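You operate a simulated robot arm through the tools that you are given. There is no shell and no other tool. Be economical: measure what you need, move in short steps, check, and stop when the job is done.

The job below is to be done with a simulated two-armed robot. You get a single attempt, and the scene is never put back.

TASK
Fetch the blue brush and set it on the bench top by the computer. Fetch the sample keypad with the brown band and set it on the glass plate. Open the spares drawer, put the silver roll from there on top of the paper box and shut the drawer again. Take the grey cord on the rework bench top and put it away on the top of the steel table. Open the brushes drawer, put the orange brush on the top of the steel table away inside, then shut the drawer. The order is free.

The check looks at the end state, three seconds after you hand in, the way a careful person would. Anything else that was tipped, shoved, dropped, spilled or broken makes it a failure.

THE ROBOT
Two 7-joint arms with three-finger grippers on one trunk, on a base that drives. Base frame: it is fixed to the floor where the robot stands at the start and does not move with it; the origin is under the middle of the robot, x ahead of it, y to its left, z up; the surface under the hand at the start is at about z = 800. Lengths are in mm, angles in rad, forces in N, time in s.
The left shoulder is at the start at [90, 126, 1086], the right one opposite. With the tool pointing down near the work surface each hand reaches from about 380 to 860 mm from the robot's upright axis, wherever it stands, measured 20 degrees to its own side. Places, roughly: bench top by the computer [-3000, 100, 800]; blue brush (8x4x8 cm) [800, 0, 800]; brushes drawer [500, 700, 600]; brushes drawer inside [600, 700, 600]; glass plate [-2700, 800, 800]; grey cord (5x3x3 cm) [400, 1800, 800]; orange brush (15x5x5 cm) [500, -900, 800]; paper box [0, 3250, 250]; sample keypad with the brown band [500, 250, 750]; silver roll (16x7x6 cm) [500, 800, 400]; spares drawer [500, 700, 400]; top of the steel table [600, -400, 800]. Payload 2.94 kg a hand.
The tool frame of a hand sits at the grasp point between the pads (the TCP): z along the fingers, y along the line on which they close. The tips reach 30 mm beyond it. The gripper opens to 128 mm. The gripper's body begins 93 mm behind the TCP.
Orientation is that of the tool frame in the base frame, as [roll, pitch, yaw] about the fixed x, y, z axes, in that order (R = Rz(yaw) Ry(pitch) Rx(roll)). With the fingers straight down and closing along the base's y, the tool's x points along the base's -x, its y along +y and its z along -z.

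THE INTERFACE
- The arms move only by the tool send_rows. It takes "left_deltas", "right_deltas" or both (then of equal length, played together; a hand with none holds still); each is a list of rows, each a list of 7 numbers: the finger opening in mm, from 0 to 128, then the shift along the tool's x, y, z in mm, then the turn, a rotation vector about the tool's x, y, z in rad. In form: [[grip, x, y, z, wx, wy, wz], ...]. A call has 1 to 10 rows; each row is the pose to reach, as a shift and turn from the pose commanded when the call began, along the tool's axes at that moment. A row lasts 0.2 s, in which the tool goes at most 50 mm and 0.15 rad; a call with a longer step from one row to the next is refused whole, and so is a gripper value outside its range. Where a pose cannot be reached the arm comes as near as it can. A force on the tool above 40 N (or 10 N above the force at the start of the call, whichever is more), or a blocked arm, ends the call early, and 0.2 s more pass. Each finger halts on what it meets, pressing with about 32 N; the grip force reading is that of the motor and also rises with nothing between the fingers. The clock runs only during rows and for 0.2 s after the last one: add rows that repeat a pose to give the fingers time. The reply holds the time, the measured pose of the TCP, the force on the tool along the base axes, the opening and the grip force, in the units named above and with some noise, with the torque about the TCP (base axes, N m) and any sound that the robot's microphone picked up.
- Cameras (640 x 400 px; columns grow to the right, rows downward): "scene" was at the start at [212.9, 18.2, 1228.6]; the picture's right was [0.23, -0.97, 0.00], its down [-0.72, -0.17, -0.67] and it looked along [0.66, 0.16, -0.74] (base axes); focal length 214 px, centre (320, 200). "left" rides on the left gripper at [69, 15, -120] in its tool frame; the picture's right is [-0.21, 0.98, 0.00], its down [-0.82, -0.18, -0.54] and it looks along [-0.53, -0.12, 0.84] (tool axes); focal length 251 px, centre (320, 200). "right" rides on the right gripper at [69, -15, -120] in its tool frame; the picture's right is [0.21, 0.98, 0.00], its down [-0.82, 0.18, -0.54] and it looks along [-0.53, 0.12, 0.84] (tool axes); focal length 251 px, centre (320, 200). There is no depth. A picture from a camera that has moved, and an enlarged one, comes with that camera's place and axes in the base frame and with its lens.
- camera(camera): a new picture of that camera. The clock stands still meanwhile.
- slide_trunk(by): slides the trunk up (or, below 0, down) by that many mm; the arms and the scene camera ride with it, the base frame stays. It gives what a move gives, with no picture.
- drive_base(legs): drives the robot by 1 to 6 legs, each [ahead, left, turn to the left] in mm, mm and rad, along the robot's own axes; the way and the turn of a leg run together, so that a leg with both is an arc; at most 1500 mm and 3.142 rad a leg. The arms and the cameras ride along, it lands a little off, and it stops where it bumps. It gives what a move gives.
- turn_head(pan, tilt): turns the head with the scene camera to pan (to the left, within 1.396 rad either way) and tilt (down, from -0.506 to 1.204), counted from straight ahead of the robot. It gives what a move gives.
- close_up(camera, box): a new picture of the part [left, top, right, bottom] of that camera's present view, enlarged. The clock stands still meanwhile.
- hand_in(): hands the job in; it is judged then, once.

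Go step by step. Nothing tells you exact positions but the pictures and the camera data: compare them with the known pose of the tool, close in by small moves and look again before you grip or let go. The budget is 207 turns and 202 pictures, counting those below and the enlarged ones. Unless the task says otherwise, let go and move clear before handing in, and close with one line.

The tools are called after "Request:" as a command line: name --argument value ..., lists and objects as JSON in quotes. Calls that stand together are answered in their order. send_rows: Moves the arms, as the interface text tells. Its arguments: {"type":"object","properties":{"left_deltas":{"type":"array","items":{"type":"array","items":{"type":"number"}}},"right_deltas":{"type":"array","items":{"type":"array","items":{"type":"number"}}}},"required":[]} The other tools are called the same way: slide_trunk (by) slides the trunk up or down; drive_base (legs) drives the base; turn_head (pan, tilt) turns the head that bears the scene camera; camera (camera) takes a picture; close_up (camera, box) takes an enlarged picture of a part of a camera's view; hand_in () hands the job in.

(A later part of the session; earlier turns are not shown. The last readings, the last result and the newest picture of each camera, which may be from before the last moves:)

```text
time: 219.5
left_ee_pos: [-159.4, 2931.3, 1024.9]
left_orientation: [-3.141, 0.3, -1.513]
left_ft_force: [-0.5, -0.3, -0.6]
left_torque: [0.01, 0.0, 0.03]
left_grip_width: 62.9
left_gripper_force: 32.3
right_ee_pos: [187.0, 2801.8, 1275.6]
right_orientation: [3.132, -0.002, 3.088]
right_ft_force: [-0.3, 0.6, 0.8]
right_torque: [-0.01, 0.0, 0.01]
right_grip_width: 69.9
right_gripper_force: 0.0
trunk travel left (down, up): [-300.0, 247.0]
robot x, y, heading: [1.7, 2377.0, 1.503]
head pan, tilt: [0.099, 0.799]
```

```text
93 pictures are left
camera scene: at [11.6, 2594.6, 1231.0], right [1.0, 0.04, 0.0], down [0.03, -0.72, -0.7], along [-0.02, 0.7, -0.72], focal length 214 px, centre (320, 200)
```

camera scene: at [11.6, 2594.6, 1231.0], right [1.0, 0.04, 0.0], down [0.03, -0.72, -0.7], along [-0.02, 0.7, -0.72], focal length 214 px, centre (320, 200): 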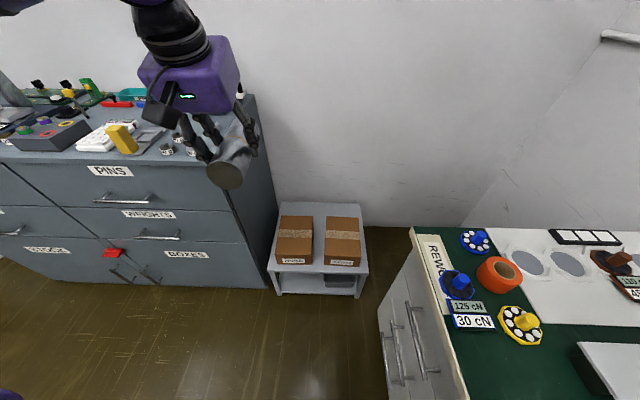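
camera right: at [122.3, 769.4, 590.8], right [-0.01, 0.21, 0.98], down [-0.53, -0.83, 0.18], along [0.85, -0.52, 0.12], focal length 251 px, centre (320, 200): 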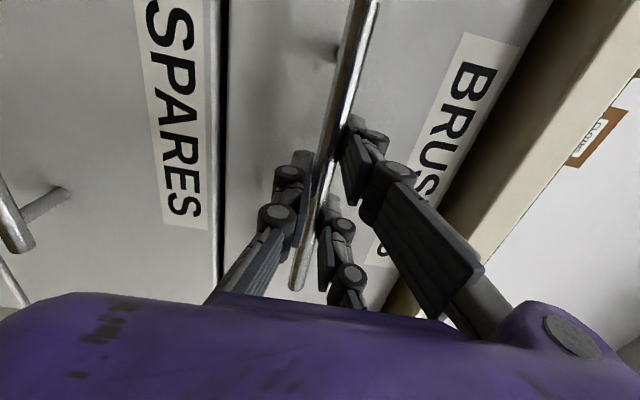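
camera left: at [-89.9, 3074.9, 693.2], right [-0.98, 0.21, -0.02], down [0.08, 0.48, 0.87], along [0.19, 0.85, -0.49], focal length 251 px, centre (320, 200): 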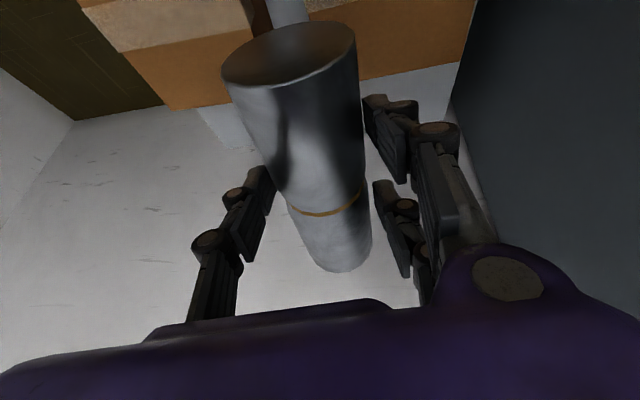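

Request:
drive_base --legs '[[60, 0, 0]]'

Request:
slide_trunk --by -300

Request:
camera --camera "scene"

Request:
camera --camera "left"

```text
time: 220.5
left_ee_pos: [-155.6, 2991.3, 1024.9]
left_orientation: [3.141, 0.3, -1.514]
left_ft_force: [0.8, 0.2, 0.3]
left_torque: [-0.01, 0.01, -0.01]
left_grip_width: 63.0
left_gripper_force: 31.5
right_ee_pos: [190.5, 2861.4, 1275.8]
right_orientation: [3.135, 0.0, 3.089]
right_ft_force: [-0.4, 0.9, -0.4]
right_torque: [-0.06, 0.04, -0.03]
right_grip_width: 69.8
right_gripper_force: 0.1
trunk travel left (down, up): [-300.0, 247.0]
robot x, y, heading: [8.1, 2439.4, 1.506]
head pan, tilt: [0.099, 0.799]
```

```text
time: 223.7
left_ee_pos: [-147.0, 2987.1, 736.9]
left_orientation: [-3.113, 0.295, -1.53]
left_ft_force: [0.3, 0.4, -0.5]
left_torque: [0.01, 0.01, 0.02]
left_grip_width: 62.6
left_gripper_force: 32.5
right_ee_pos: [187.7, 2843.7, 1005.7]
right_orientation: [3.096, 0.019, 3.072]
right_ft_force: [1.2, -1.9, -0.1]
right_torque: [0.12, 0.13, 0.02]
right_grip_width: 70.0
right_gripper_force: 0.0
trunk travel left (down, up): [-26.0, 521.0]
robot x, y, heading: [28.9, 2430.0, 1.484]
head pan, tilt: [0.099, 0.799]
stopped: the arm was blocked; the commanded pose is now the measured one
```

```text
92 pictures are left
camera scene: at [19.1, 2742.7, 938.2], right [1.0, 0.01, 0.03], down [0.03, -0.72, -0.7], along [0.01, 0.7, -0.72], focal length 214 px, centre (320, 200)
```

scene: 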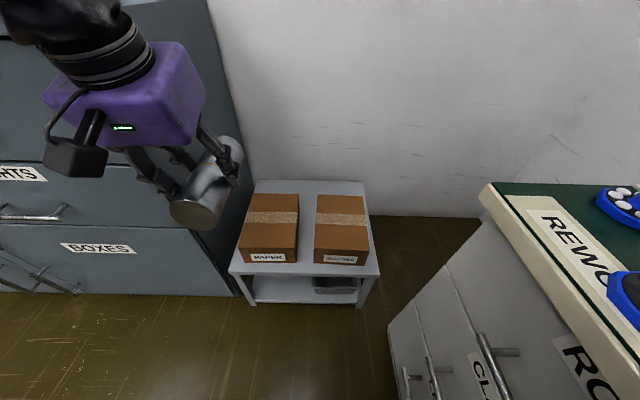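

```text
91 pictures are left
camera left: at [-162.0, 2885.8, 829.7], right [-0.98, 0.17, 0.04], down [0.14, 0.63, 0.76], along [0.11, 0.75, -0.65], focal length 251 px, centre (320, 200)
```

left: 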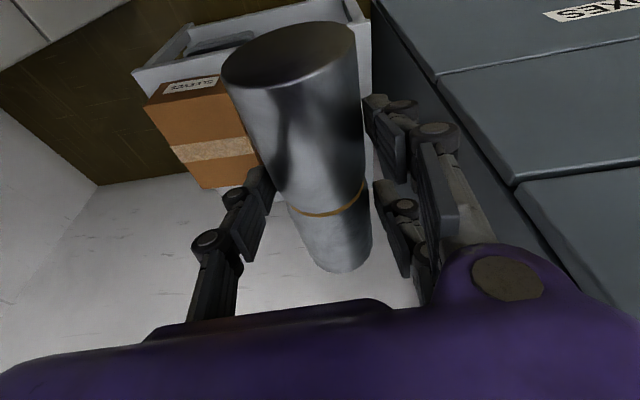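

Something on the right side, likely the right elbow on the bench, blocked the descent. I'll raise the trunk 100 mm and look right.

Request:
slide_trunk --by 100

Request:
turn_head --pan -1.1 --tilt 0.7

Request:
camera --camera "scene"

Request:
turn_head --pan 1.1 --tilt 0.7

Request:
camera --camera "scene"

```text
time: 225.0
left_ee_pos: [-126.0, 2986.8, 839.7]
left_orientation: [3.139, 0.299, -1.542]
left_ft_force: [0.9, -0.7, 0.0]
left_torque: [0.01, 0.05, -0.02]
left_grip_width: 62.9
left_gripper_force: 32.0
right_ee_pos: [218.4, 2841.8, 1099.2]
right_orientation: [3.1, -0.015, 3.068]
right_ft_force: [2.1, 0.8, 0.0]
right_torque: [-0.01, 0.15, 0.02]
right_grip_width: 70.0
right_gripper_force: 0.1
trunk travel left (down, up): [-126.0, 421.0]
robot x, y, heading: [23.7, 2430.1, 1.479]
head pan, tilt: [0.099, 0.799]
```

```text
time: 226.4
left_ee_pos: [-127.7, 2985.8, 840.2]
left_orientation: [-3.142, 0.298, -1.539]
left_ft_force: [-0.6, 0.3, -0.6]
left_torque: [0.0, 0.0, -0.03]
left_grip_width: 62.7
left_gripper_force: 32.1
right_ee_pos: [215.2, 2841.4, 1099.9]
right_orientation: [3.098, -0.008, 3.07]
right_ft_force: [0.7, -0.1, 0.6]
right_torque: [0.03, -0.03, -0.02]
right_grip_width: 70.2
right_gripper_force: 0.1
trunk travel left (down, up): [-126.0, 421.0]
robot x, y, heading: [25.2, 2432.8, 1.485]
head pan, tilt: [-1.1, 0.7]
```

```text
90 pictures are left
camera scene: at [120.9, 2659.3, 1048.1], right [0.37, -0.93, 0.0], down [-0.6, -0.24, -0.77], along [0.71, 0.28, -0.64], focal length 214 px, centre (320, 200)
```

scene: 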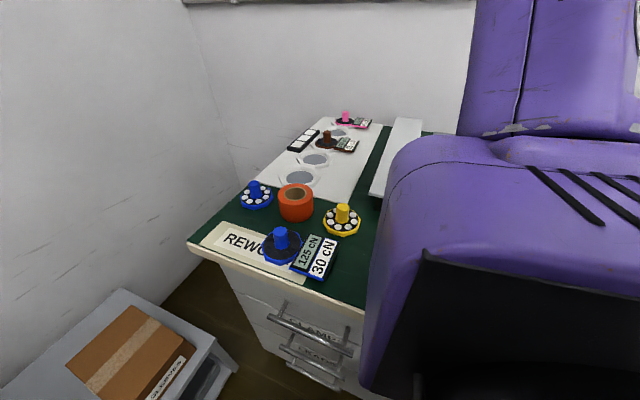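

```text
time: 228.5
left_ee_pos: [-126.9, 2986.4, 840.9]
left_orientation: [3.141, 0.297, -1.539]
left_ft_force: [-0.9, 0.5, -0.2]
left_torque: [-0.03, 0.02, 0.0]
left_grip_width: 62.8
left_gripper_force: 31.6
right_ee_pos: [216.7, 2841.8, 1099.1]
right_orientation: [3.101, -0.01, 3.068]
right_ft_force: [0.0, 0.2, -1.3]
right_torque: [0.01, 0.06, -0.01]
right_grip_width: 70.3
right_gripper_force: 0.1
trunk travel left (down, up): [-126.0, 421.0]
robot x, y, heading: [30.3, 2429.8, 1.479]
head pan, tilt: [1.1, 0.7]
```

```text
89 pictures are left
camera scene: at [-28.7, 2672.3, 1048.1], right [0.53, 0.85, 0.0], down [0.54, -0.34, -0.77], along [-0.65, 0.41, -0.64], focal length 214 px, centre (320, 200)
```

scene: 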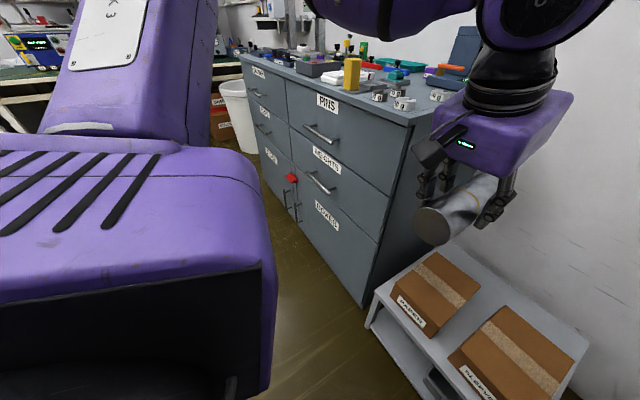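

The torso's shoulder box was on the bench edge; it's free now and nothing was disturbed. From this trunk height I'll move the roll forward over the box in stages.

Request:
send_rows --left_deltas '[[40, -24, -2, 32, 0, 0, 0], [40, -48, -4, 64, 0, 0, 0], [40, -72, -6, 96, 0, 0, 0], [40, -96, -8, 128, 0, 0, 0], [40, -120, -10, 160, 0, 0, 0], [40, -144, -12, 191, 0, 0, 0], [40, -144, -12, 191, 0, 0, 0]]'

Request:
turn_head --pan 0.4 --tilt 0.8

Request:
camera --camera "scene"

Request:
camera --camera "left"

```text
time: 230.1
left_ee_pos: [-122.4, 3177.3, 702.2]
left_orientation: [3.141, 0.3, -1.54]
left_ft_force: [-0.2, -0.6, -0.4]
left_torque: [0.05, -0.02, 0.0]
left_grip_width: 62.6
left_gripper_force: 32.1
right_ee_pos: [216.4, 2841.5, 1100.0]
right_orientation: [3.096, -0.009, 3.069]
right_ft_force: [0.2, -0.9, -0.1]
right_torque: [0.02, 0.02, -0.03]
right_grip_width: 70.1
right_gripper_force: 0.0
trunk travel left (down, up): [-126.0, 421.0]
robot x, y, heading: [26.2, 2433.6, 1.484]
head pan, tilt: [1.1, 0.7]
```

```text
time: 231.2
left_ee_pos: [-122.6, 3178.5, 699.4]
left_orientation: [3.138, 0.298, -1.54]
left_ft_force: [0.3, 0.0, -0.9]
left_torque: [-0.01, 0.02, 0.03]
left_grip_width: 62.7
left_gripper_force: 32.5
right_ee_pos: [216.1, 2840.8, 1098.5]
right_orientation: [3.101, -0.012, 3.069]
right_ft_force: [0.2, 0.0, -0.5]
right_torque: [-0.08, 0.14, 0.02]
right_grip_width: 69.8
right_gripper_force: 0.0
trunk travel left (down, up): [-126.0, 421.0]
robot x, y, heading: [27.6, 2436.4, 1.484]
head pan, tilt: [0.4, 0.799]
```

```text
88 pictures are left
camera scene: at [-4.8, 2694.7, 1043.8], right [0.81, 0.58, 0.0], down [0.4, -0.55, -0.73], along [-0.43, 0.59, -0.68], focal length 214 px, centre (320, 200)
```

scene: 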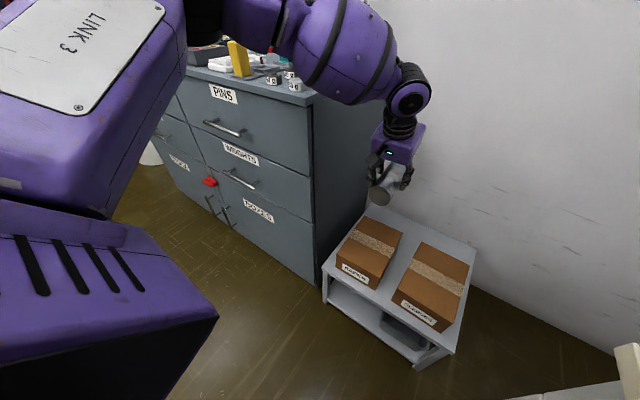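

```text
87 pictures are left
camera left: at [-134.2, 3076.6, 793.7], right [-0.98, 0.17, 0.07], down [0.16, 0.63, 0.76], along [0.09, 0.75, -0.65], focal length 251 px, centre (320, 200)
```

left: 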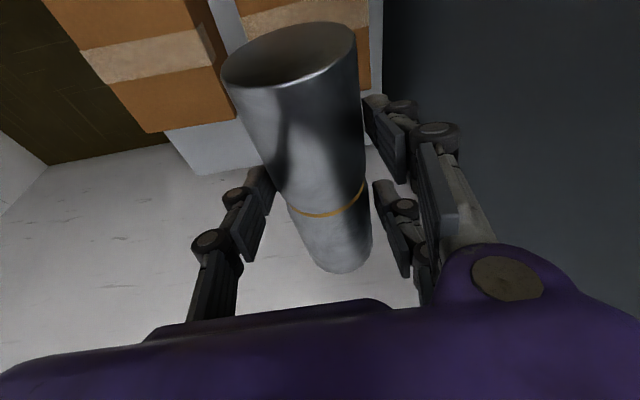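

Request:
send_rows --left_deltas '[[40, 12, 0, 40, 0, 0, 0], [40, 25, 0, 80, 0, 0, 0], [40, 37, 0, 120, 0, 0, 0], [40, 50, 0, 160, 0, 0, 0], [40, 62, 0, 200, 0, 0, 0], [40, 71, 0, 229, 0, 0, 0], [40, 71, 0, 229, 0, 0, 0]]'

Request:
camera --camera "scene"

Request:
camera --camera "left"

```text
time: 232.8
left_ee_pos: [-137.3, 3179.2, 529.0]
left_orientation: [3.14, 0.3, -1.538]
left_ft_force: [1.0, 0.2, -0.2]
left_torque: [0.0, -0.02, 0.02]
left_grip_width: 62.9
left_gripper_force: 32.4
left hand out of reach, approached as far as the arm can: row 4, 5, 6, 7
right_ee_pos: [215.7, 2841.6, 1099.0]
right_orientation: [3.099, -0.01, 3.069]
right_ft_force: [0.0, 0.0, 0.4]
right_torque: [0.02, -0.04, -0.01]
right_grip_width: 70.2
right_gripper_force: 0.1
trunk travel left (down, up): [-126.0, 421.0]
robot x, y, heading: [26.2, 2431.6, 1.482]
head pan, tilt: [0.4, 0.799]
```

```text
86 pictures are left
camera scene: at [17.4, 2704.4, 1039.8], right [0.95, 0.31, 0.0], down [0.22, -0.68, -0.7], along [-0.21, 0.66, -0.72], focal length 214 px, centre (320, 200)
```

scene: 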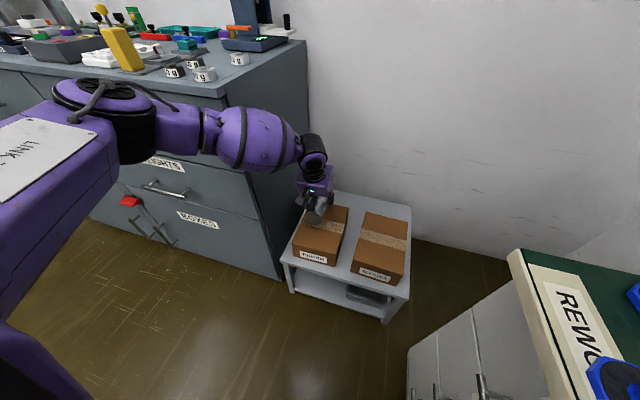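

```text
85 pictures are left
camera left: at [-150.3, 3077.4, 621.9], right [-0.98, 0.17, 0.06], down [0.16, 0.63, 0.76], along [0.09, 0.76, -0.65], focal length 251 px, centre (320, 200)
```

left: 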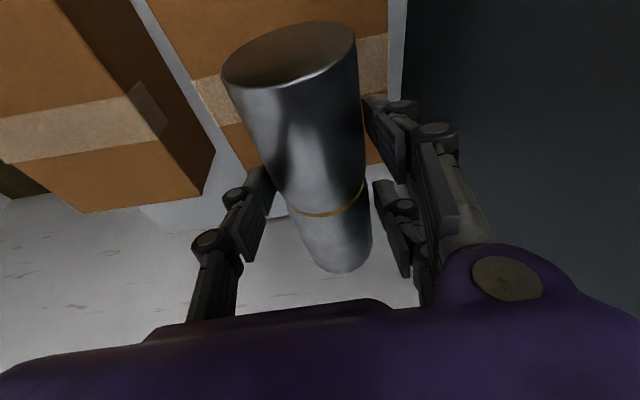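

The arm is 95 mm short. The trunk can still go down about 80 mm before the shoulder box meets the bench, so I'll lower it 75.

Request:
slide_trunk --by -75

Request:
camera --camera "left"

Request:
camera --camera "scene"

```text
time: 233.9
left_ee_pos: [-139.5, 3180.5, 457.1]
left_orientation: [-3.139, 0.306, -1.537]
left_ft_force: [0.2, 6.4, 21.0]
left_torque: [0.69, -0.08, 0.27]
left_grip_width: 62.7
left_gripper_force: 31.7
right_ee_pos: [214.8, 2840.3, 1025.4]
right_orientation: [3.097, -0.011, 3.07]
right_ft_force: [-0.8, -0.2, -0.1]
right_torque: [0.01, -0.02, -0.01]
right_grip_width: 69.9
right_gripper_force: 0.0
trunk travel left (down, up): [-51.0, 496.0]
robot x, y, heading: [23.1, 2432.6, 1.48]
head pan, tilt: [0.4, 0.799]
```

```text
84 pictures are left
camera left: at [-150.7, 3078.7, 549.5], right [-0.98, 0.17, 0.06], down [0.16, 0.63, 0.76], along [0.09, 0.76, -0.64], focal length 251 px, centre (320, 200)
```

left: 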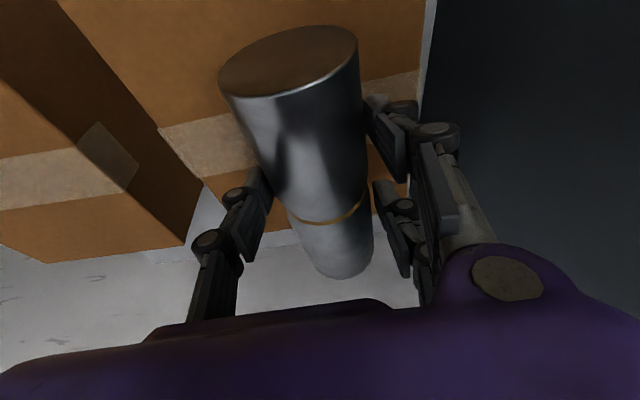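

```text
83 pictures are left
camera scene: at [20.3, 2730.1, 958.6], right [0.95, 0.3, 0.0], down [0.22, -0.68, -0.7], along [-0.21, 0.67, -0.72], focal length 214 px, centre (320, 200)
```

scene: 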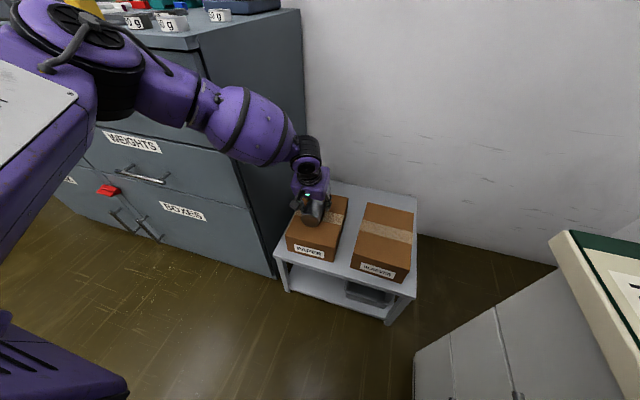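

Contact at about 20 N: the roll rests on the PAPER box, within its edges. I'll open slowly in place.

Request:
send_rows --left_deltas '[[64, 0, 0, 0, 0, 0, 0], [68, 0, 0, 0, 0, 0, 0], [76, 0, 0, 0, 0, 0, 0], [88, 0, 0, 0, 0, 0, 0], [88, 0, 0, 0, 0, 0, 0]]'

Request:
camera --camera "left"

```text
time: 235.1
left_ee_pos: [-139.2, 3179.0, 453.1]
left_orientation: [3.14, 0.298, -1.54]
left_ft_force: [0.4, 0.0, 0.4]
left_torque: [-0.01, 0.02, -0.01]
left_grip_width: 88.1
left_gripper_force: 0.0
right_ee_pos: [215.6, 2842.2, 1025.2]
right_orientation: [3.097, -0.01, 3.071]
right_ft_force: [0.4, -0.6, 0.4]
right_torque: [-0.01, -0.02, -0.02]
right_grip_width: 69.9
right_gripper_force: 0.1
trunk travel left (down, up): [-51.0, 496.0]
robot x, y, heading: [26.9, 2434.9, 1.481]
head pan, tilt: [0.4, 0.799]
```

```text
82 pictures are left
camera left: at [-151.2, 3076.9, 547.0], right [-0.98, 0.17, 0.06], down [0.16, 0.63, 0.76], along [0.09, 0.76, -0.65], focal length 251 px, centre (320, 200)
```

left: 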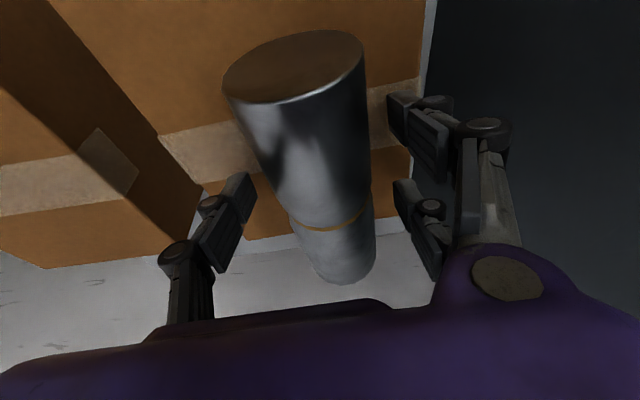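

Request:
send_rows --left_deltas '[[88, -12, 0, -38, 0, 0, 0], [88, -24, 0, -76, 0, 0, 0], [88, -36, 0, -114, 0, 0, 0], [88, -48, 0, -152, 0, 0, 0], [88, -60, 0, -190, 0, 0, 0], [88, -72, 0, -230, 0, 0, 0]]'

Request:
camera --camera "left"

Request:
close_up --camera "scene" --box '[240, 150, 440, 330]'

```text
time: 236.5
left_ee_pos: [-139.0, 3180.9, 695.4]
left_orientation: [3.14, 0.299, -1.54]
left_ft_force: [-0.1, -0.2, 0.2]
left_torque: [-0.01, -0.02, -0.01]
left_grip_width: 88.1
left_gripper_force: 0.1
right_ee_pos: [215.2, 2839.6, 1024.7]
right_orientation: [3.099, -0.01, 3.069]
right_ft_force: [1.0, -0.3, 0.7]
right_torque: [0.01, 0.01, -0.01]
right_grip_width: 70.0
right_gripper_force: 0.0
trunk travel left (down, up): [-51.0, 496.0]
robot x, y, heading: [26.0, 2431.6, 1.479]
head pan, tilt: [0.4, 0.799]
```

```text
81 pictures are left
camera left: at [-150.2, 3078.7, 789.5], right [-0.98, 0.17, 0.06], down [0.16, 0.63, 0.76], along [0.09, 0.76, -0.65], focal length 251 px, centre (320, 200)
```

left: 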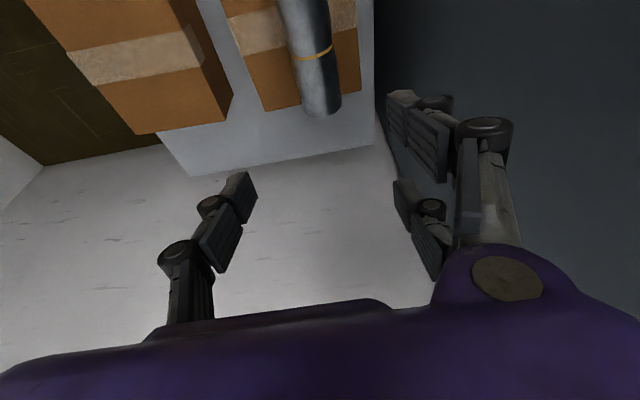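

```text
2.22 times, centred on (340, 240) of scene
camera zoom: at [-15.5, 2711.5, 963.0], right [0.69, 0.72, 0.0], down [0.49, -0.47, -0.74], along [-0.53, 0.51, -0.67], focal length 477 px, centre (276, 111)
```

zoom: 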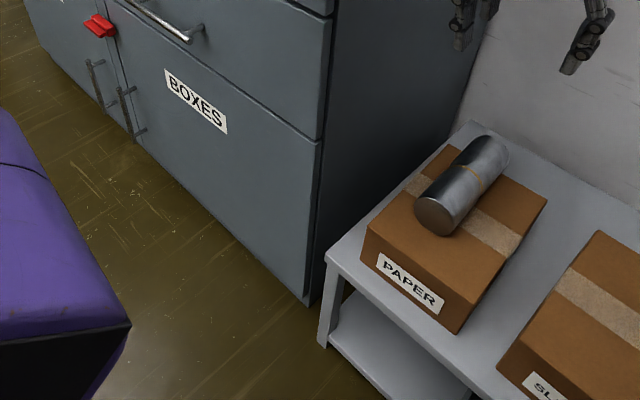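

The silver roll rests on the PAPER box. Next is the grey cord: I'll raise the trunk, back out and face the rework bench near y≈1800.

Request:
slide_trunk --by 249

Request:
drive_base --legs '[[-450, 0, 0], [0, 400, 0]]'

Request:
turn_head --pan -1.2 --tilt 0.6

Request:
camera --camera "scene"

```text
time: 239.1
left_ee_pos: [-137.4, 3179.6, 942.7]
left_orientation: [3.141, 0.297, -1.539]
left_ft_force: [-0.2, 0.0, 0.9]
left_torque: [0.0, 0.03, 0.02]
left_grip_width: 88.2
left_gripper_force: 0.1
right_ee_pos: [215.2, 2842.1, 1271.7]
right_orientation: [3.101, -0.01, 3.07]
right_ft_force: [-0.6, -0.6, -0.6]
right_torque: [-0.01, 0.02, -0.01]
right_grip_width: 70.1
right_gripper_force: 0.0
trunk travel left (down, up): [-300.0, 247.0]
robot x, y, heading: [24.0, 2429.5, 1.484]
head pan, tilt: [0.4, 0.799]
```

```text
time: 245.3
left_ee_pos: [-569.8, 2763.5, 943.0]
left_orientation: [-3.141, 0.298, -1.525]
left_ft_force: [-0.4, 0.3, -0.1]
left_torque: [-0.01, 0.05, 0.0]
left_grip_width: 88.1
left_gripper_force: 0.1
right_ee_pos: [-211.1, 2429.3, 1274.6]
right_orientation: [3.098, -0.01, 3.082]
right_ft_force: [-0.6, 0.1, -0.2]
right_torque: [-0.02, 0.03, -0.03]
right_grip_width: 69.9
right_gripper_force: 0.1
trunk travel left (down, up): [-300.0, 247.0]
robot x, y, heading: [-391.9, 2019.7, 1.491]
head pan, tilt: [0.4, 0.799]
```

```text
time: 247.0
left_ee_pos: [-570.0, 2763.9, 944.5]
left_orientation: [-3.14, 0.299, -1.526]
left_ft_force: [0.5, -0.3, 0.4]
left_torque: [-0.02, 0.01, 0.02]
left_grip_width: 88.3
left_gripper_force: 0.1
right_ee_pos: [-210.8, 2429.6, 1273.6]
right_orientation: [3.099, -0.011, 3.083]
right_ft_force: [0.5, -0.6, -0.4]
right_torque: [0.0, -0.01, -0.01]
right_grip_width: 70.1
right_gripper_force: 0.0
trunk travel left (down, up): [-300.0, 247.0]
robot x, y, heading: [-391.7, 2016.7, 1.493]
head pan, tilt: [-1.201, 0.6]
```

```text
79 pictures are left
camera scene: at [-300.8, 2178.8, 1247.6], right [0.29, -0.96, 0.0], down [-0.54, -0.16, -0.83], along [0.79, 0.24, -0.56], focal length 214 px, centre (320, 200)
```

scene: 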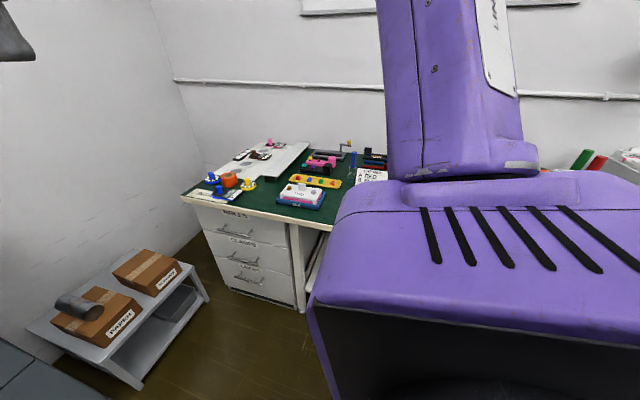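

Request:
drive_base --legs '[[0, 300, 0], [0, 0, -1.49]]'

Request:
turn_head --pan -0.1 --tilt 0.6

Request:
camera --camera "scene"

Request:
close_up --camera "scene" --box '[200, 110, 500, 250]'

```text
time: 253.9
left_ee_pos: [40.3, 2262.1, 943.7]
left_orientation: [-3.141, 0.297, -3.028]
left_ft_force: [-0.2, 0.0, 0.1]
left_torque: [0.01, 0.01, 0.03]
left_grip_width: 87.9
left_gripper_force: 0.0
right_ee_pos: [-270.6, 1883.4, 1274.3]
right_orientation: [3.099, -0.011, 1.577]
right_ft_force: [0.3, -0.8, -0.8]
right_torque: [-0.04, -0.03, -0.01]
right_grip_width: 70.4
right_gripper_force: 0.0
trunk travel left (down, up): [-300.0, 247.0]
robot x, y, heading: [-693.1, 2041.8, -0.007]
head pan, tilt: [-1.201, 0.6]
```

```text
time: 255.2
left_ee_pos: [39.0, 2262.6, 942.6]
left_orientation: [3.141, 0.3, -3.03]
left_ft_force: [-0.2, 0.1, 0.6]
left_torque: [-0.03, -0.01, -0.01]
left_grip_width: 87.7
left_gripper_force: 0.1
right_ee_pos: [-270.1, 1884.0, 1273.4]
right_orientation: [3.099, -0.01, 1.577]
right_ft_force: [0.5, 0.1, 0.3]
right_torque: [-0.03, 0.0, 0.0]
right_grip_width: 69.9
right_gripper_force: 0.0
trunk travel left (down, up): [-300.0, 247.0]
robot x, y, heading: [-696.6, 2038.1, -0.007]
head pan, tilt: [-0.099, 0.6]
```

```text
78 pictures are left
camera scene: at [-469.9, 2029.0, 1247.6], right [-0.11, -0.99, 0.0], down [-0.56, 0.06, -0.83], along [0.82, -0.09, -0.56], focal length 214 px, centre (320, 200)
```

scene: 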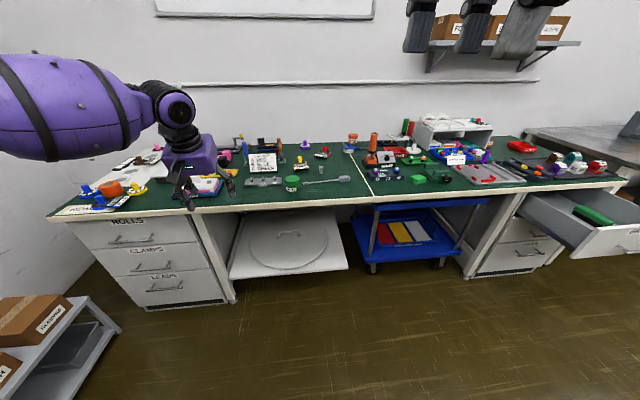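

```text
2.13 times, centred on (350, 180) of scene
camera zoom: at [-469.9, 2029.0, 1247.6], right [-0.11, -0.99, 0.0], down [-0.56, 0.06, -0.83], along [0.82, -0.09, -0.56], focal length 458 px, centre (256, 243)
```

zoom: 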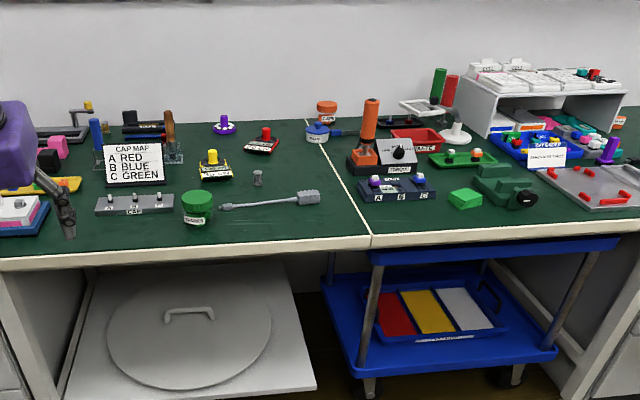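

The cord is the grey plug with a tail, near (412,1811). I'll retract the left hand, drive to the bench and take a closer look with the right hand's camera.

Request:
send_rows --left_deltas '[[88, 39, 0, -20, 0, 0, 0], [88, 78, 0, -40, 0, 0, 0], [88, 117, 0, -60, 0, 0, 0], [88, 156, 0, -80, 0, 0, 0], [88, 195, 0, -100, 0, 0, 0], [88, 234, 0, -120, 0, 0, 0], [88, 270, 0, -137, 0, 0, 0]]'

Request:
drive_base --legs '[[520, -60, 0]]'

Request:
turn_head --pan -0.25 --tilt 0.9

Request:
camera --camera "scene"

Request:
camera --camera "right"

```text
time: 256.8
left_ee_pos: [-258.2, 2231.0, 990.9]
left_orientation: [3.139, 0.302, -3.03]
left_ft_force: [0.4, 0.7, 0.0]
left_torque: [-0.01, 0.0, 0.01]
left_grip_width: 88.2
left_gripper_force: 0.1
right_ee_pos: [-271.3, 1883.7, 1273.7]
right_orientation: [3.098, -0.011, 1.576]
right_ft_force: [-0.4, -0.3, -0.4]
right_torque: [-0.01, -0.01, 0.02]
right_grip_width: 69.9
right_gripper_force: 0.0
trunk travel left (down, up): [-300.0, 247.0]
robot x, y, heading: [-695.3, 2040.1, -0.005]
head pan, tilt: [-0.099, 0.6]
```

```text
time: 259.9
left_ee_pos: [260.0, 2154.0, 989.7]
left_orientation: [-3.14, 0.298, -3.046]
left_ft_force: [-0.5, -0.1, -0.3]
left_torque: [-0.02, 0.0, -0.01]
left_grip_width: 88.2
left_gripper_force: 0.1
right_ee_pos: [241.3, 1805.5, 1273.5]
right_orientation: [3.099, -0.011, 1.562]
right_ft_force: [0.4, 0.4, 0.0]
right_torque: [-0.02, 0.01, 0.06]
right_grip_width: 69.6
right_gripper_force: 0.0
trunk travel left (down, up): [-300.0, 247.0]
robot x, y, heading: [-179.4, 1973.0, -0.023]
head pan, tilt: [-0.099, 0.6]
```

```text
time: 260.6
left_ee_pos: [259.8, 2152.9, 991.0]
left_orientation: [-3.14, 0.298, -3.044]
left_ft_force: [-0.8, 0.1, 0.1]
left_torque: [-0.04, 0.01, -0.01]
left_grip_width: 88.2
left_gripper_force: 0.0
right_ee_pos: [241.2, 1803.8, 1272.9]
right_orientation: [3.098, -0.011, 1.563]
right_ft_force: [-0.4, 0.0, -0.1]
right_torque: [0.0, 0.01, 0.0]
right_grip_width: 70.0
right_gripper_force: 0.1
trunk travel left (down, up): [-300.0, 247.0]
robot x, y, heading: [-180.6, 1968.4, -0.027]
head pan, tilt: [-0.25, 0.901]
```

```text
76 pictures are left
camera scene: at [29.2, 1945.2, 1222.9], right [-0.27, -0.96, 0.0], down [-0.75, 0.21, -0.62], along [0.6, -0.17, -0.78], focal length 214 px, centre (320, 200)
```

scene: 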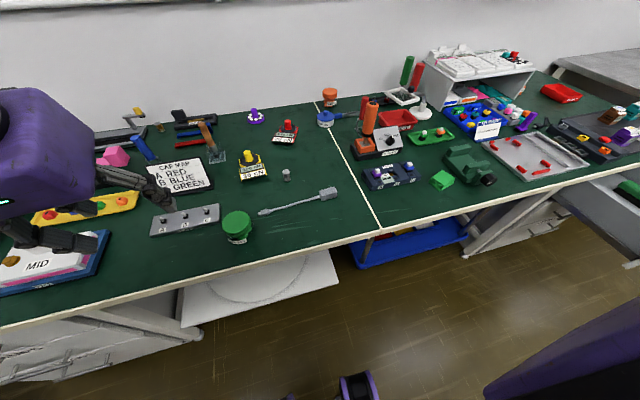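

```text
75 pictures are left
camera right: at [222.6, 1873.0, 1392.9], right [0.98, 0.21, 0.04], down [0.15, -0.83, 0.54], along [0.15, -0.52, -0.84], focal length 251 px, centre (320, 200)
```

right: 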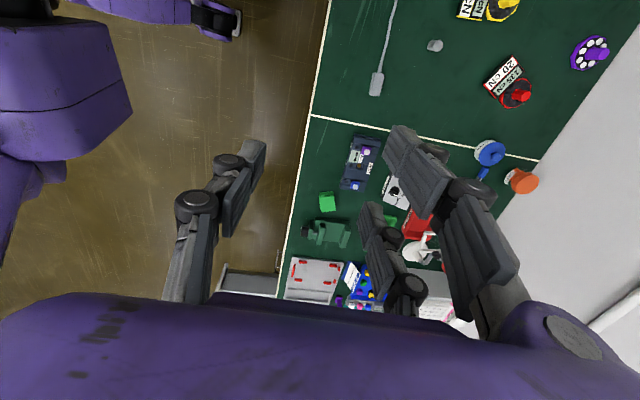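

Request:
close_up --camera "scene" --box '[240, 160, 360, 240]'

Request:
close_up --camera "right" --box '[340, 0, 460, 130]'

```text
5.00 times, centred on (300, 200) of scene
camera zoom: at [29.2, 1945.2, 1222.9], right [-0.27, -0.96, 0.0], down [-0.75, 0.21, -0.62], along [0.6, -0.17, -0.78], focal length 1072 px, centre (420, 200)
```

zoom: 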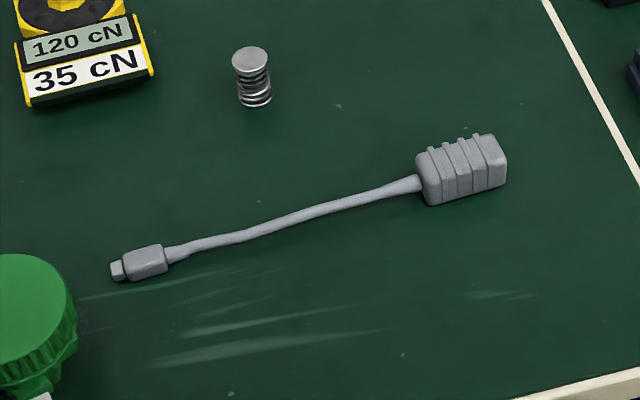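

```text
3.08 times, centred on (400, 65) of right
camera zoom: at [222.6, 1873.0, 1392.9], right [0.98, 0.21, 0.04], down [0.15, -0.83, 0.54], along [0.15, -0.52, -0.84], focal length 774 px, centre (74, 615)
```

zoom: 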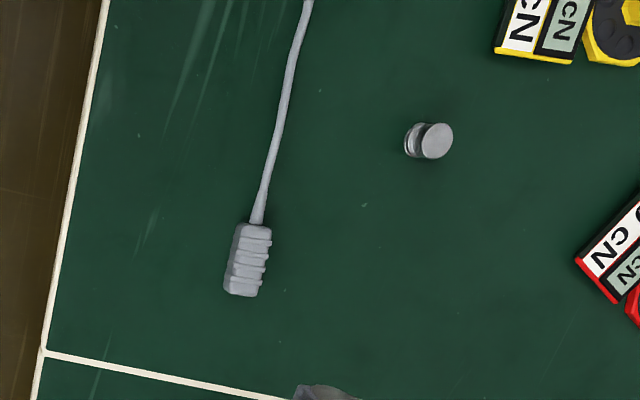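

The cord's plug (about 46×30 mm) sits at (397,1819), with its tail going left. I'll bring the right hand over it, closing across x.

Request:
send_rows --right_deltas '[[60, 1, 17, 42, 0.043, 0, 0], [60, 2, 35, 84, 0.043, 0, 0], [60, 4, 52, 126, 0.043, 0, 0], [60, 5, 70, 168, 0.043, 0, 0], [60, 6, 87, 210, 0.043, 0, 0], [60, 8, 104, 252, 0.043, 0, 0], [60, 9, 122, 294, 0.043, 0, 0], [60, 10, 139, 336, 0.043, 0, 0], [60, 11, 156, 373, 0.043, 0, 0], [60, 11, 156, 373, 0.043, 0, 0]]'

Request:
camera --camera "right"

Request:
camera --camera "scene"

```text
time: 262.9
left_ee_pos: [259.1, 2153.2, 990.6]
left_orientation: [-3.141, 0.301, -3.047]
left_ft_force: [-0.2, -0.3, -0.3]
left_torque: [-0.02, 0.01, 0.01]
left_grip_width: 88.3
left_gripper_force: 0.0
right_ee_pos: [415.1, 1809.4, 911.9]
right_orientation: [3.14, -0.01, 1.561]
right_ft_force: [0.4, 0.1, 0.5]
right_torque: [-0.05, -0.02, 0.02]
right_grip_width: 59.9
right_gripper_force: 0.1
right hand out of reach, approached as far as the arm can: row 9, 10
trunk travel left (down, up): [-300.0, 247.0]
robot x, y, heading: [-180.7, 1969.5, -0.029]
head pan, tilt: [-0.25, 0.901]
```

```text
72 pictures are left
camera right: at [401.0, 1877.3, 1031.9], right [0.98, 0.21, 0.0], down [0.17, -0.83, 0.53], along [0.11, -0.52, -0.85], focal length 251 px, centre (320, 200)
```

right: 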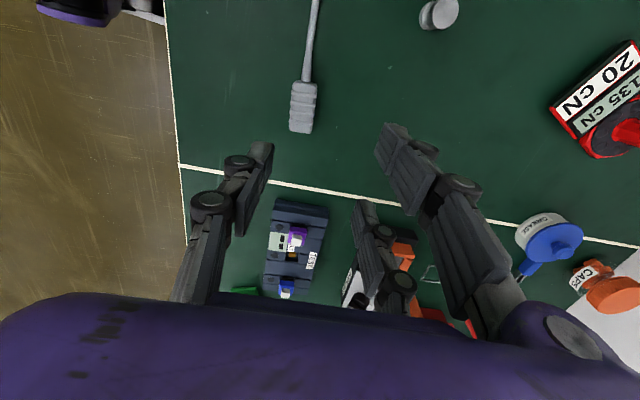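

```text
71 pictures are left
camera scene: at [28.4, 1945.8, 1223.1], right [-0.27, -0.96, 0.0], down [-0.75, 0.21, -0.62], along [0.6, -0.17, -0.78], focal length 214 px, centre (320, 200)
```

scene: 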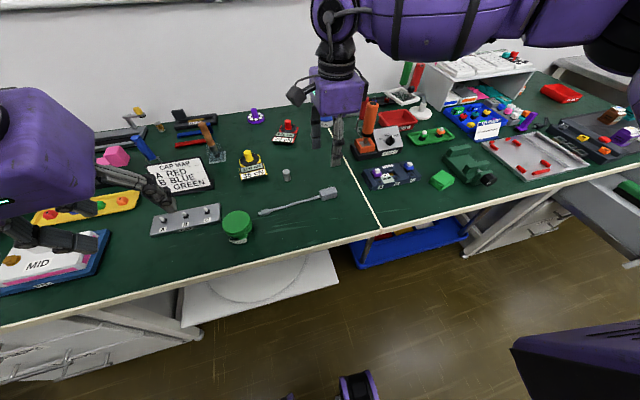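

Request:
send_rows --left_deltas '[[88, -15, 0, -48, 0, 0, 0], [88, -30, 0, -95, 0, 0, 0], [88, -44, 0, -140, 0, 0, 0]]' --right_deltas '[[60, 2, -6, -5, 0, 0, 0], [60, 5, -12, -10, 0, 0, 0], [60, 6, -17, -15, 0, 0, 0]]'

Request:
slide_trunk --by -85

Request:
camera --camera "right"

```text
refused: row 1 steps farther than a row can; nothing moved
```

```text
time: 264.1
left_ee_pos: [259.7, 2152.9, 906.3]
left_orientation: [3.139, 0.299, -3.046]
left_ft_force: [-0.3, 0.3, 0.0]
left_torque: [0.02, -0.04, -0.01]
left_grip_width: 88.4
left_gripper_force: 0.1
right_ee_pos: [414.2, 1808.6, 824.9]
right_orientation: [3.141, -0.01, 1.562]
right_ft_force: [0.1, -0.2, -0.7]
right_torque: [0.03, -0.03, 0.01]
right_grip_width: 60.1
right_gripper_force: 0.0
trunk travel left (down, up): [-215.0, 332.0]
robot x, y, heading: [-178.4, 1972.5, -0.026]
head pan, tilt: [-0.25, 0.901]
```

```text
70 pictures are left
camera right: at [400.8, 1876.0, 944.1], right [0.98, 0.21, 0.0], down [0.17, -0.83, 0.53], along [0.11, -0.52, -0.85], focal length 251 px, centre (320, 200)
```

right: 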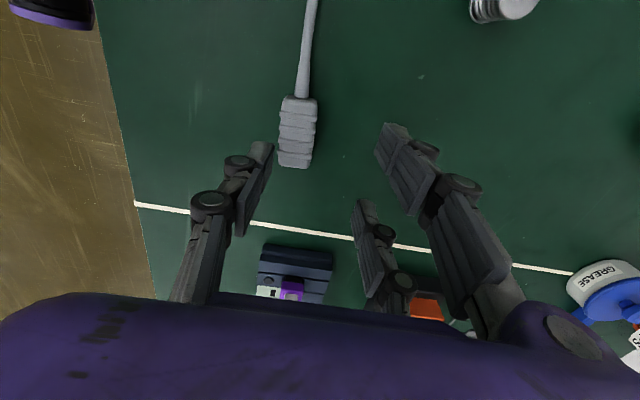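

Request:
send_rows --right_deltas '[[60, 4, -8, 0, 0, 0, 0], [60, 8, -17, 0, 0, 0, 0], [60, 8, -17, 10, 0, 0, 0], [60, 8, -17, 18, 0, 0, 0]]'

Request:
camera --camera "right"

```text
time: 265.1
left_ee_pos: [260.8, 2153.3, 905.7]
left_orientation: [3.139, 0.297, -3.046]
left_ft_force: [0.3, 0.5, 0.7]
left_torque: [0.06, -0.01, 0.01]
left_grip_width: 88.1
left_gripper_force: 0.2
right_ee_pos: [398.4, 1816.6, 805.6]
right_orientation: [-3.14, -0.011, 1.563]
right_ft_force: [0.3, 0.3, -0.3]
right_torque: [0.02, -0.03, 0.03]
right_grip_width: 60.0
right_gripper_force: 0.1
trunk travel left (down, up): [-215.0, 332.0]
robot x, y, heading: [-180.2, 1969.3, -0.031]
head pan, tilt: [-0.25, 0.901]
```

```text
69 pictures are left
camera right: at [385.3, 1885.0, 925.9], right [0.98, 0.21, 0.0], down [0.17, -0.83, 0.53], along [0.11, -0.52, -0.85], focal length 251 px, centre (320, 200)
```

right: 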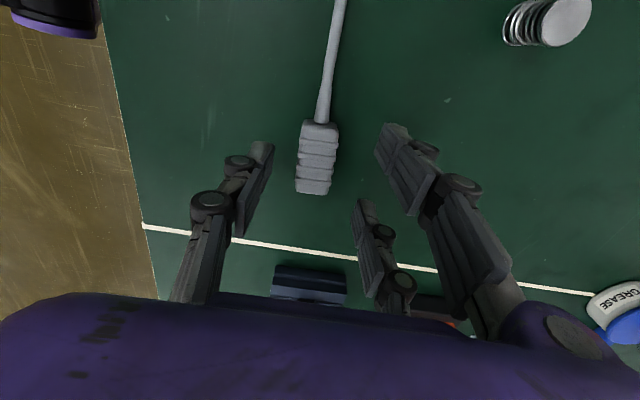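

Request:
send_rows --right_deltas '[[60, 0, 0, 10, 0, 0, 0], [60, 0, 0, 20, 0, 0, 0], [60, 0, 0, 22, 0, 0, 0], [60, 0, 0, 22, 0, 0, 0]]'

Request:
camera --camera "right"

```text
time: 266.1
left_ee_pos: [259.8, 2153.0, 905.3]
left_orientation: [-3.142, 0.299, -3.045]
left_ft_force: [0.2, -0.4, 0.1]
left_torque: [0.0, 0.01, 0.0]
left_grip_width: 88.0
left_gripper_force: 0.0
right_ee_pos: [397.2, 1816.9, 783.4]
right_orientation: [3.141, -0.009, 1.562]
right_ft_force: [0.4, 0.5, -0.5]
right_torque: [0.02, 0.0, -0.03]
right_grip_width: 60.0
right_gripper_force: 0.1
trunk travel left (down, up): [-215.0, 332.0]
robot x, y, heading: [-181.7, 1967.1, -0.024]
head pan, tilt: [-0.25, 0.901]
```

```text
68 pictures are left
camera right: at [385.1, 1884.9, 903.5], right [0.98, 0.21, 0.0], down [0.17, -0.83, 0.53], along [0.11, -0.52, -0.85], focal length 251 px, centre (320, 200)
```

right: 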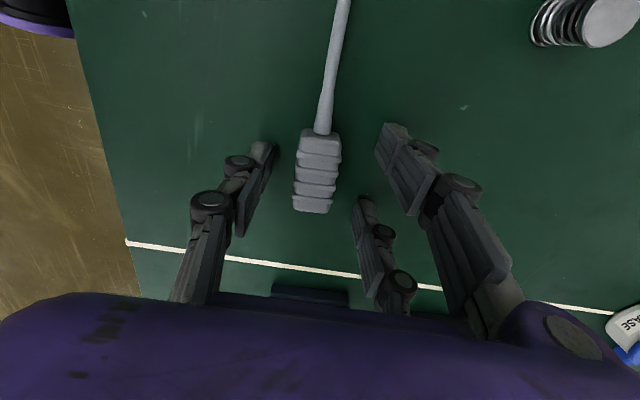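

Request:
send_rows --right_deltas '[[48, 0, 0, 0, 0, 0, 0], [38, 0, 0, 0, 0, 0, 0], [28, 0, 0, 0, 0, 0, 0], [18, 0, 0, 0, 0, 0, 0], [15, 0, 0, 0, 0, 0, 0]]'

Request:
camera --camera "right"

```text
time: 267.3
left_ee_pos: [260.0, 2152.5, 905.3]
left_orientation: [3.139, 0.298, -3.046]
left_ft_force: [-0.5, -0.2, 0.0]
left_torque: [-0.03, 0.0, -0.01]
left_grip_width: 88.0
left_gripper_force: 0.1
right_ee_pos: [399.1, 1817.0, 783.1]
right_orientation: [-3.14, -0.006, 1.562]
right_ft_force: [-0.9, 0.6, -0.2]
right_torque: [0.0, -0.01, -0.02]
right_grip_width: 22.7
right_gripper_force: 31.8
trunk travel left (down, up): [-215.0, 332.0]
robot x, y, heading: [-181.2, 1967.3, -0.021]
head pan, tilt: [-0.25, 0.901]
```

```text
67 pictures are left
camera right: at [385.1, 1884.9, 903.4], right [0.98, 0.21, 0.0], down [0.17, -0.83, 0.53], along [0.11, -0.52, -0.85], focal length 251 px, centre (320, 200)
```

right: 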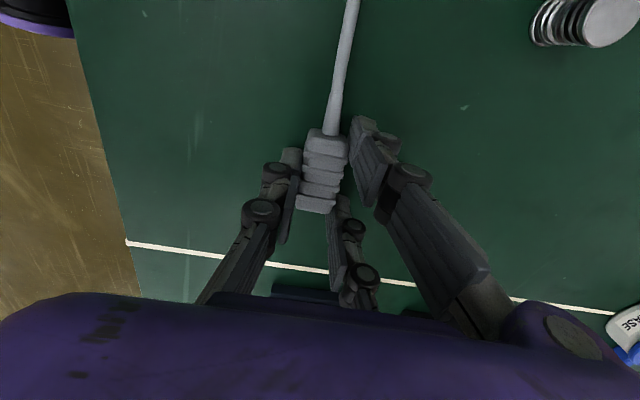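

The plug is gripped at 23 mm, and I'll lift it gently.

Request:
send_rows --right_deltas '[[15, 0, 0, -15, 0, 0, 0], [15, 0, 0, -35, 0, 0, 0], [15, 0, 0, -60, 0, 0, 0], [15, 0, 0, -90, 0, 0, 0], [15, 0, 0, -120, 0, 0, 0], [15, 0, 0, -150, 0, 0, 0], [15, 0, 0, -180, 0, 0, 0]]'

Request:
camera --camera "right"

Request:
camera --camera "scene"

```text
time: 268.9
left_ee_pos: [259.6, 2152.8, 905.5]
left_orientation: [-3.141, 0.297, -3.046]
left_ft_force: [-0.2, 1.0, 0.0]
left_torque: [0.01, -0.05, -0.02]
left_grip_width: 88.0
left_gripper_force: 0.2
right_ee_pos: [398.8, 1815.9, 966.4]
right_orientation: [3.142, -0.01, 1.562]
right_ft_force: [-0.6, 0.4, -0.3]
right_torque: [-0.07, -0.02, -0.01]
right_grip_width: 22.9
right_gripper_force: 32.5
trunk travel left (down, up): [-215.0, 332.0]
robot x, y, heading: [-179.1, 1969.4, -0.022]
head pan, tilt: [-0.25, 0.901]
```

```text
66 pictures are left
camera right: at [384.4, 1883.7, 1086.1], right [0.98, 0.21, 0.0], down [0.17, -0.83, 0.53], along [0.11, -0.52, -0.85], focal length 251 px, centre (320, 200)
```

right: 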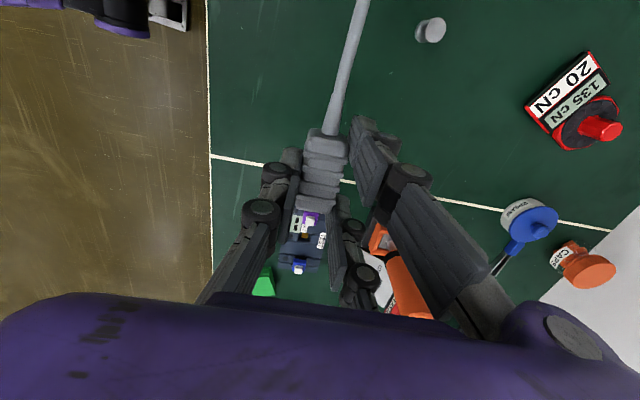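

```text
65 pictures are left
camera scene: at [34.0, 1905.8, 1140.7], right [-0.75, -0.66, 0.0], down [-0.49, 0.55, -0.68], along [0.45, -0.51, -0.74], focal length 214 px, centre (320, 200)
```

scene: 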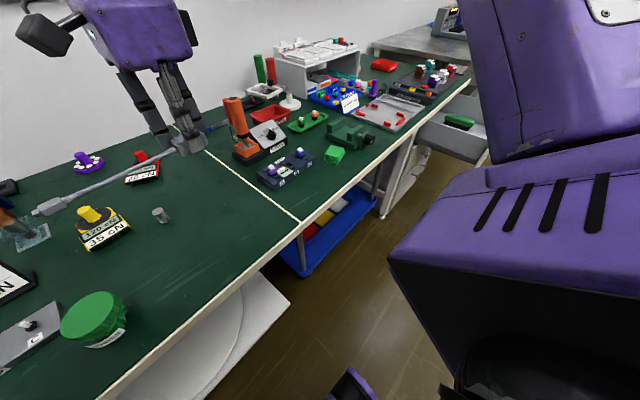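

The cord is held firmly and is rigid. I'll carry it to the steel table, keeping clear of the open drawer.

Request:
slide_trunk --by 85

Request:
drive_base --legs '[[-520, 0, 0.022], [0, -1000, 0], [0, -930, 0]]'

Request:
turn_head --pan 0 --tilt 0.6

Request:
camera --camera "scene"

```text
time: 270.1
left_ee_pos: [260.8, 2153.4, 990.7]
left_orientation: [3.141, 0.298, -3.045]
left_ft_force: [0.5, -0.2, -0.5]
left_torque: [0.01, -0.02, 0.0]
left_grip_width: 87.8
left_gripper_force: 0.0
right_ee_pos: [398.0, 1813.8, 1048.3]
right_orientation: [-3.14, -0.008, 1.561]
right_ft_force: [-0.3, 0.6, -0.3]
right_torque: [-0.02, -0.01, 0.01]
right_grip_width: 22.8
right_gripper_force: 31.6
trunk travel left (down, up): [-300.0, 247.0]
robot x, y, heading: [-179.8, 1970.8, -0.029]
head pan, tilt: [-0.25, 0.901]
```

```text
time: 289.5
left_ee_pos: [-237.6, 306.4, 991.0]
left_orientation: [3.139, 0.298, -2.994]
left_ft_force: [-0.3, -0.1, -0.7]
left_torque: [-0.01, -0.02, 0.0]
left_grip_width: 88.0
left_gripper_force: 0.0
right_ee_pos: [-82.0, -24.9, 1048.5]
right_orientation: [3.141, -0.009, 1.614]
right_ft_force: [-0.8, -0.3, -1.1]
right_torque: [-0.01, 0.0, 0.0]
right_grip_width: 23.1
right_gripper_force: 31.9
trunk travel left (down, up): [-300.0, 247.0]
robot x, y, heading: [-662.9, 100.5, 0.027]
head pan, tilt: [-0.25, 0.901]
```

```text
time: 290.3
left_ee_pos: [-237.7, 305.9, 990.9]
left_orientation: [3.139, 0.298, -2.991]
left_ft_force: [-0.1, 0.0, -0.5]
left_torque: [0.01, -0.02, -0.06]
left_grip_width: 88.2
left_gripper_force: 0.1
right_ee_pos: [-81.2, -24.4, 1049.2]
right_orientation: [-3.141, -0.011, 1.614]
right_ft_force: [-0.2, 1.2, -0.8]
right_torque: [-0.04, -0.01, 0.0]
right_grip_width: 23.0
right_gripper_force: 32.4
trunk travel left (down, up): [-300.0, 247.0]
robot x, y, heading: [-667.0, 99.5, 0.027]
head pan, tilt: [0.0, 0.6]
```

```text
64 pictures are left
camera scene: at [-450.1, 65.1, 1248.1], right [-0.43, -0.9, 0.0], down [-0.51, 0.24, -0.83], along [0.75, -0.36, -0.56], focal length 214 px, centre (320, 200)
```

scene: 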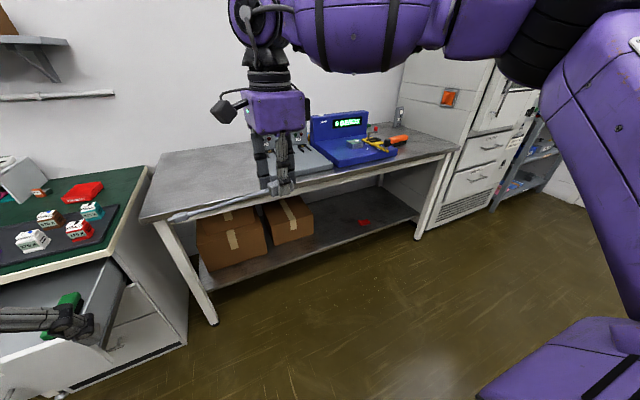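

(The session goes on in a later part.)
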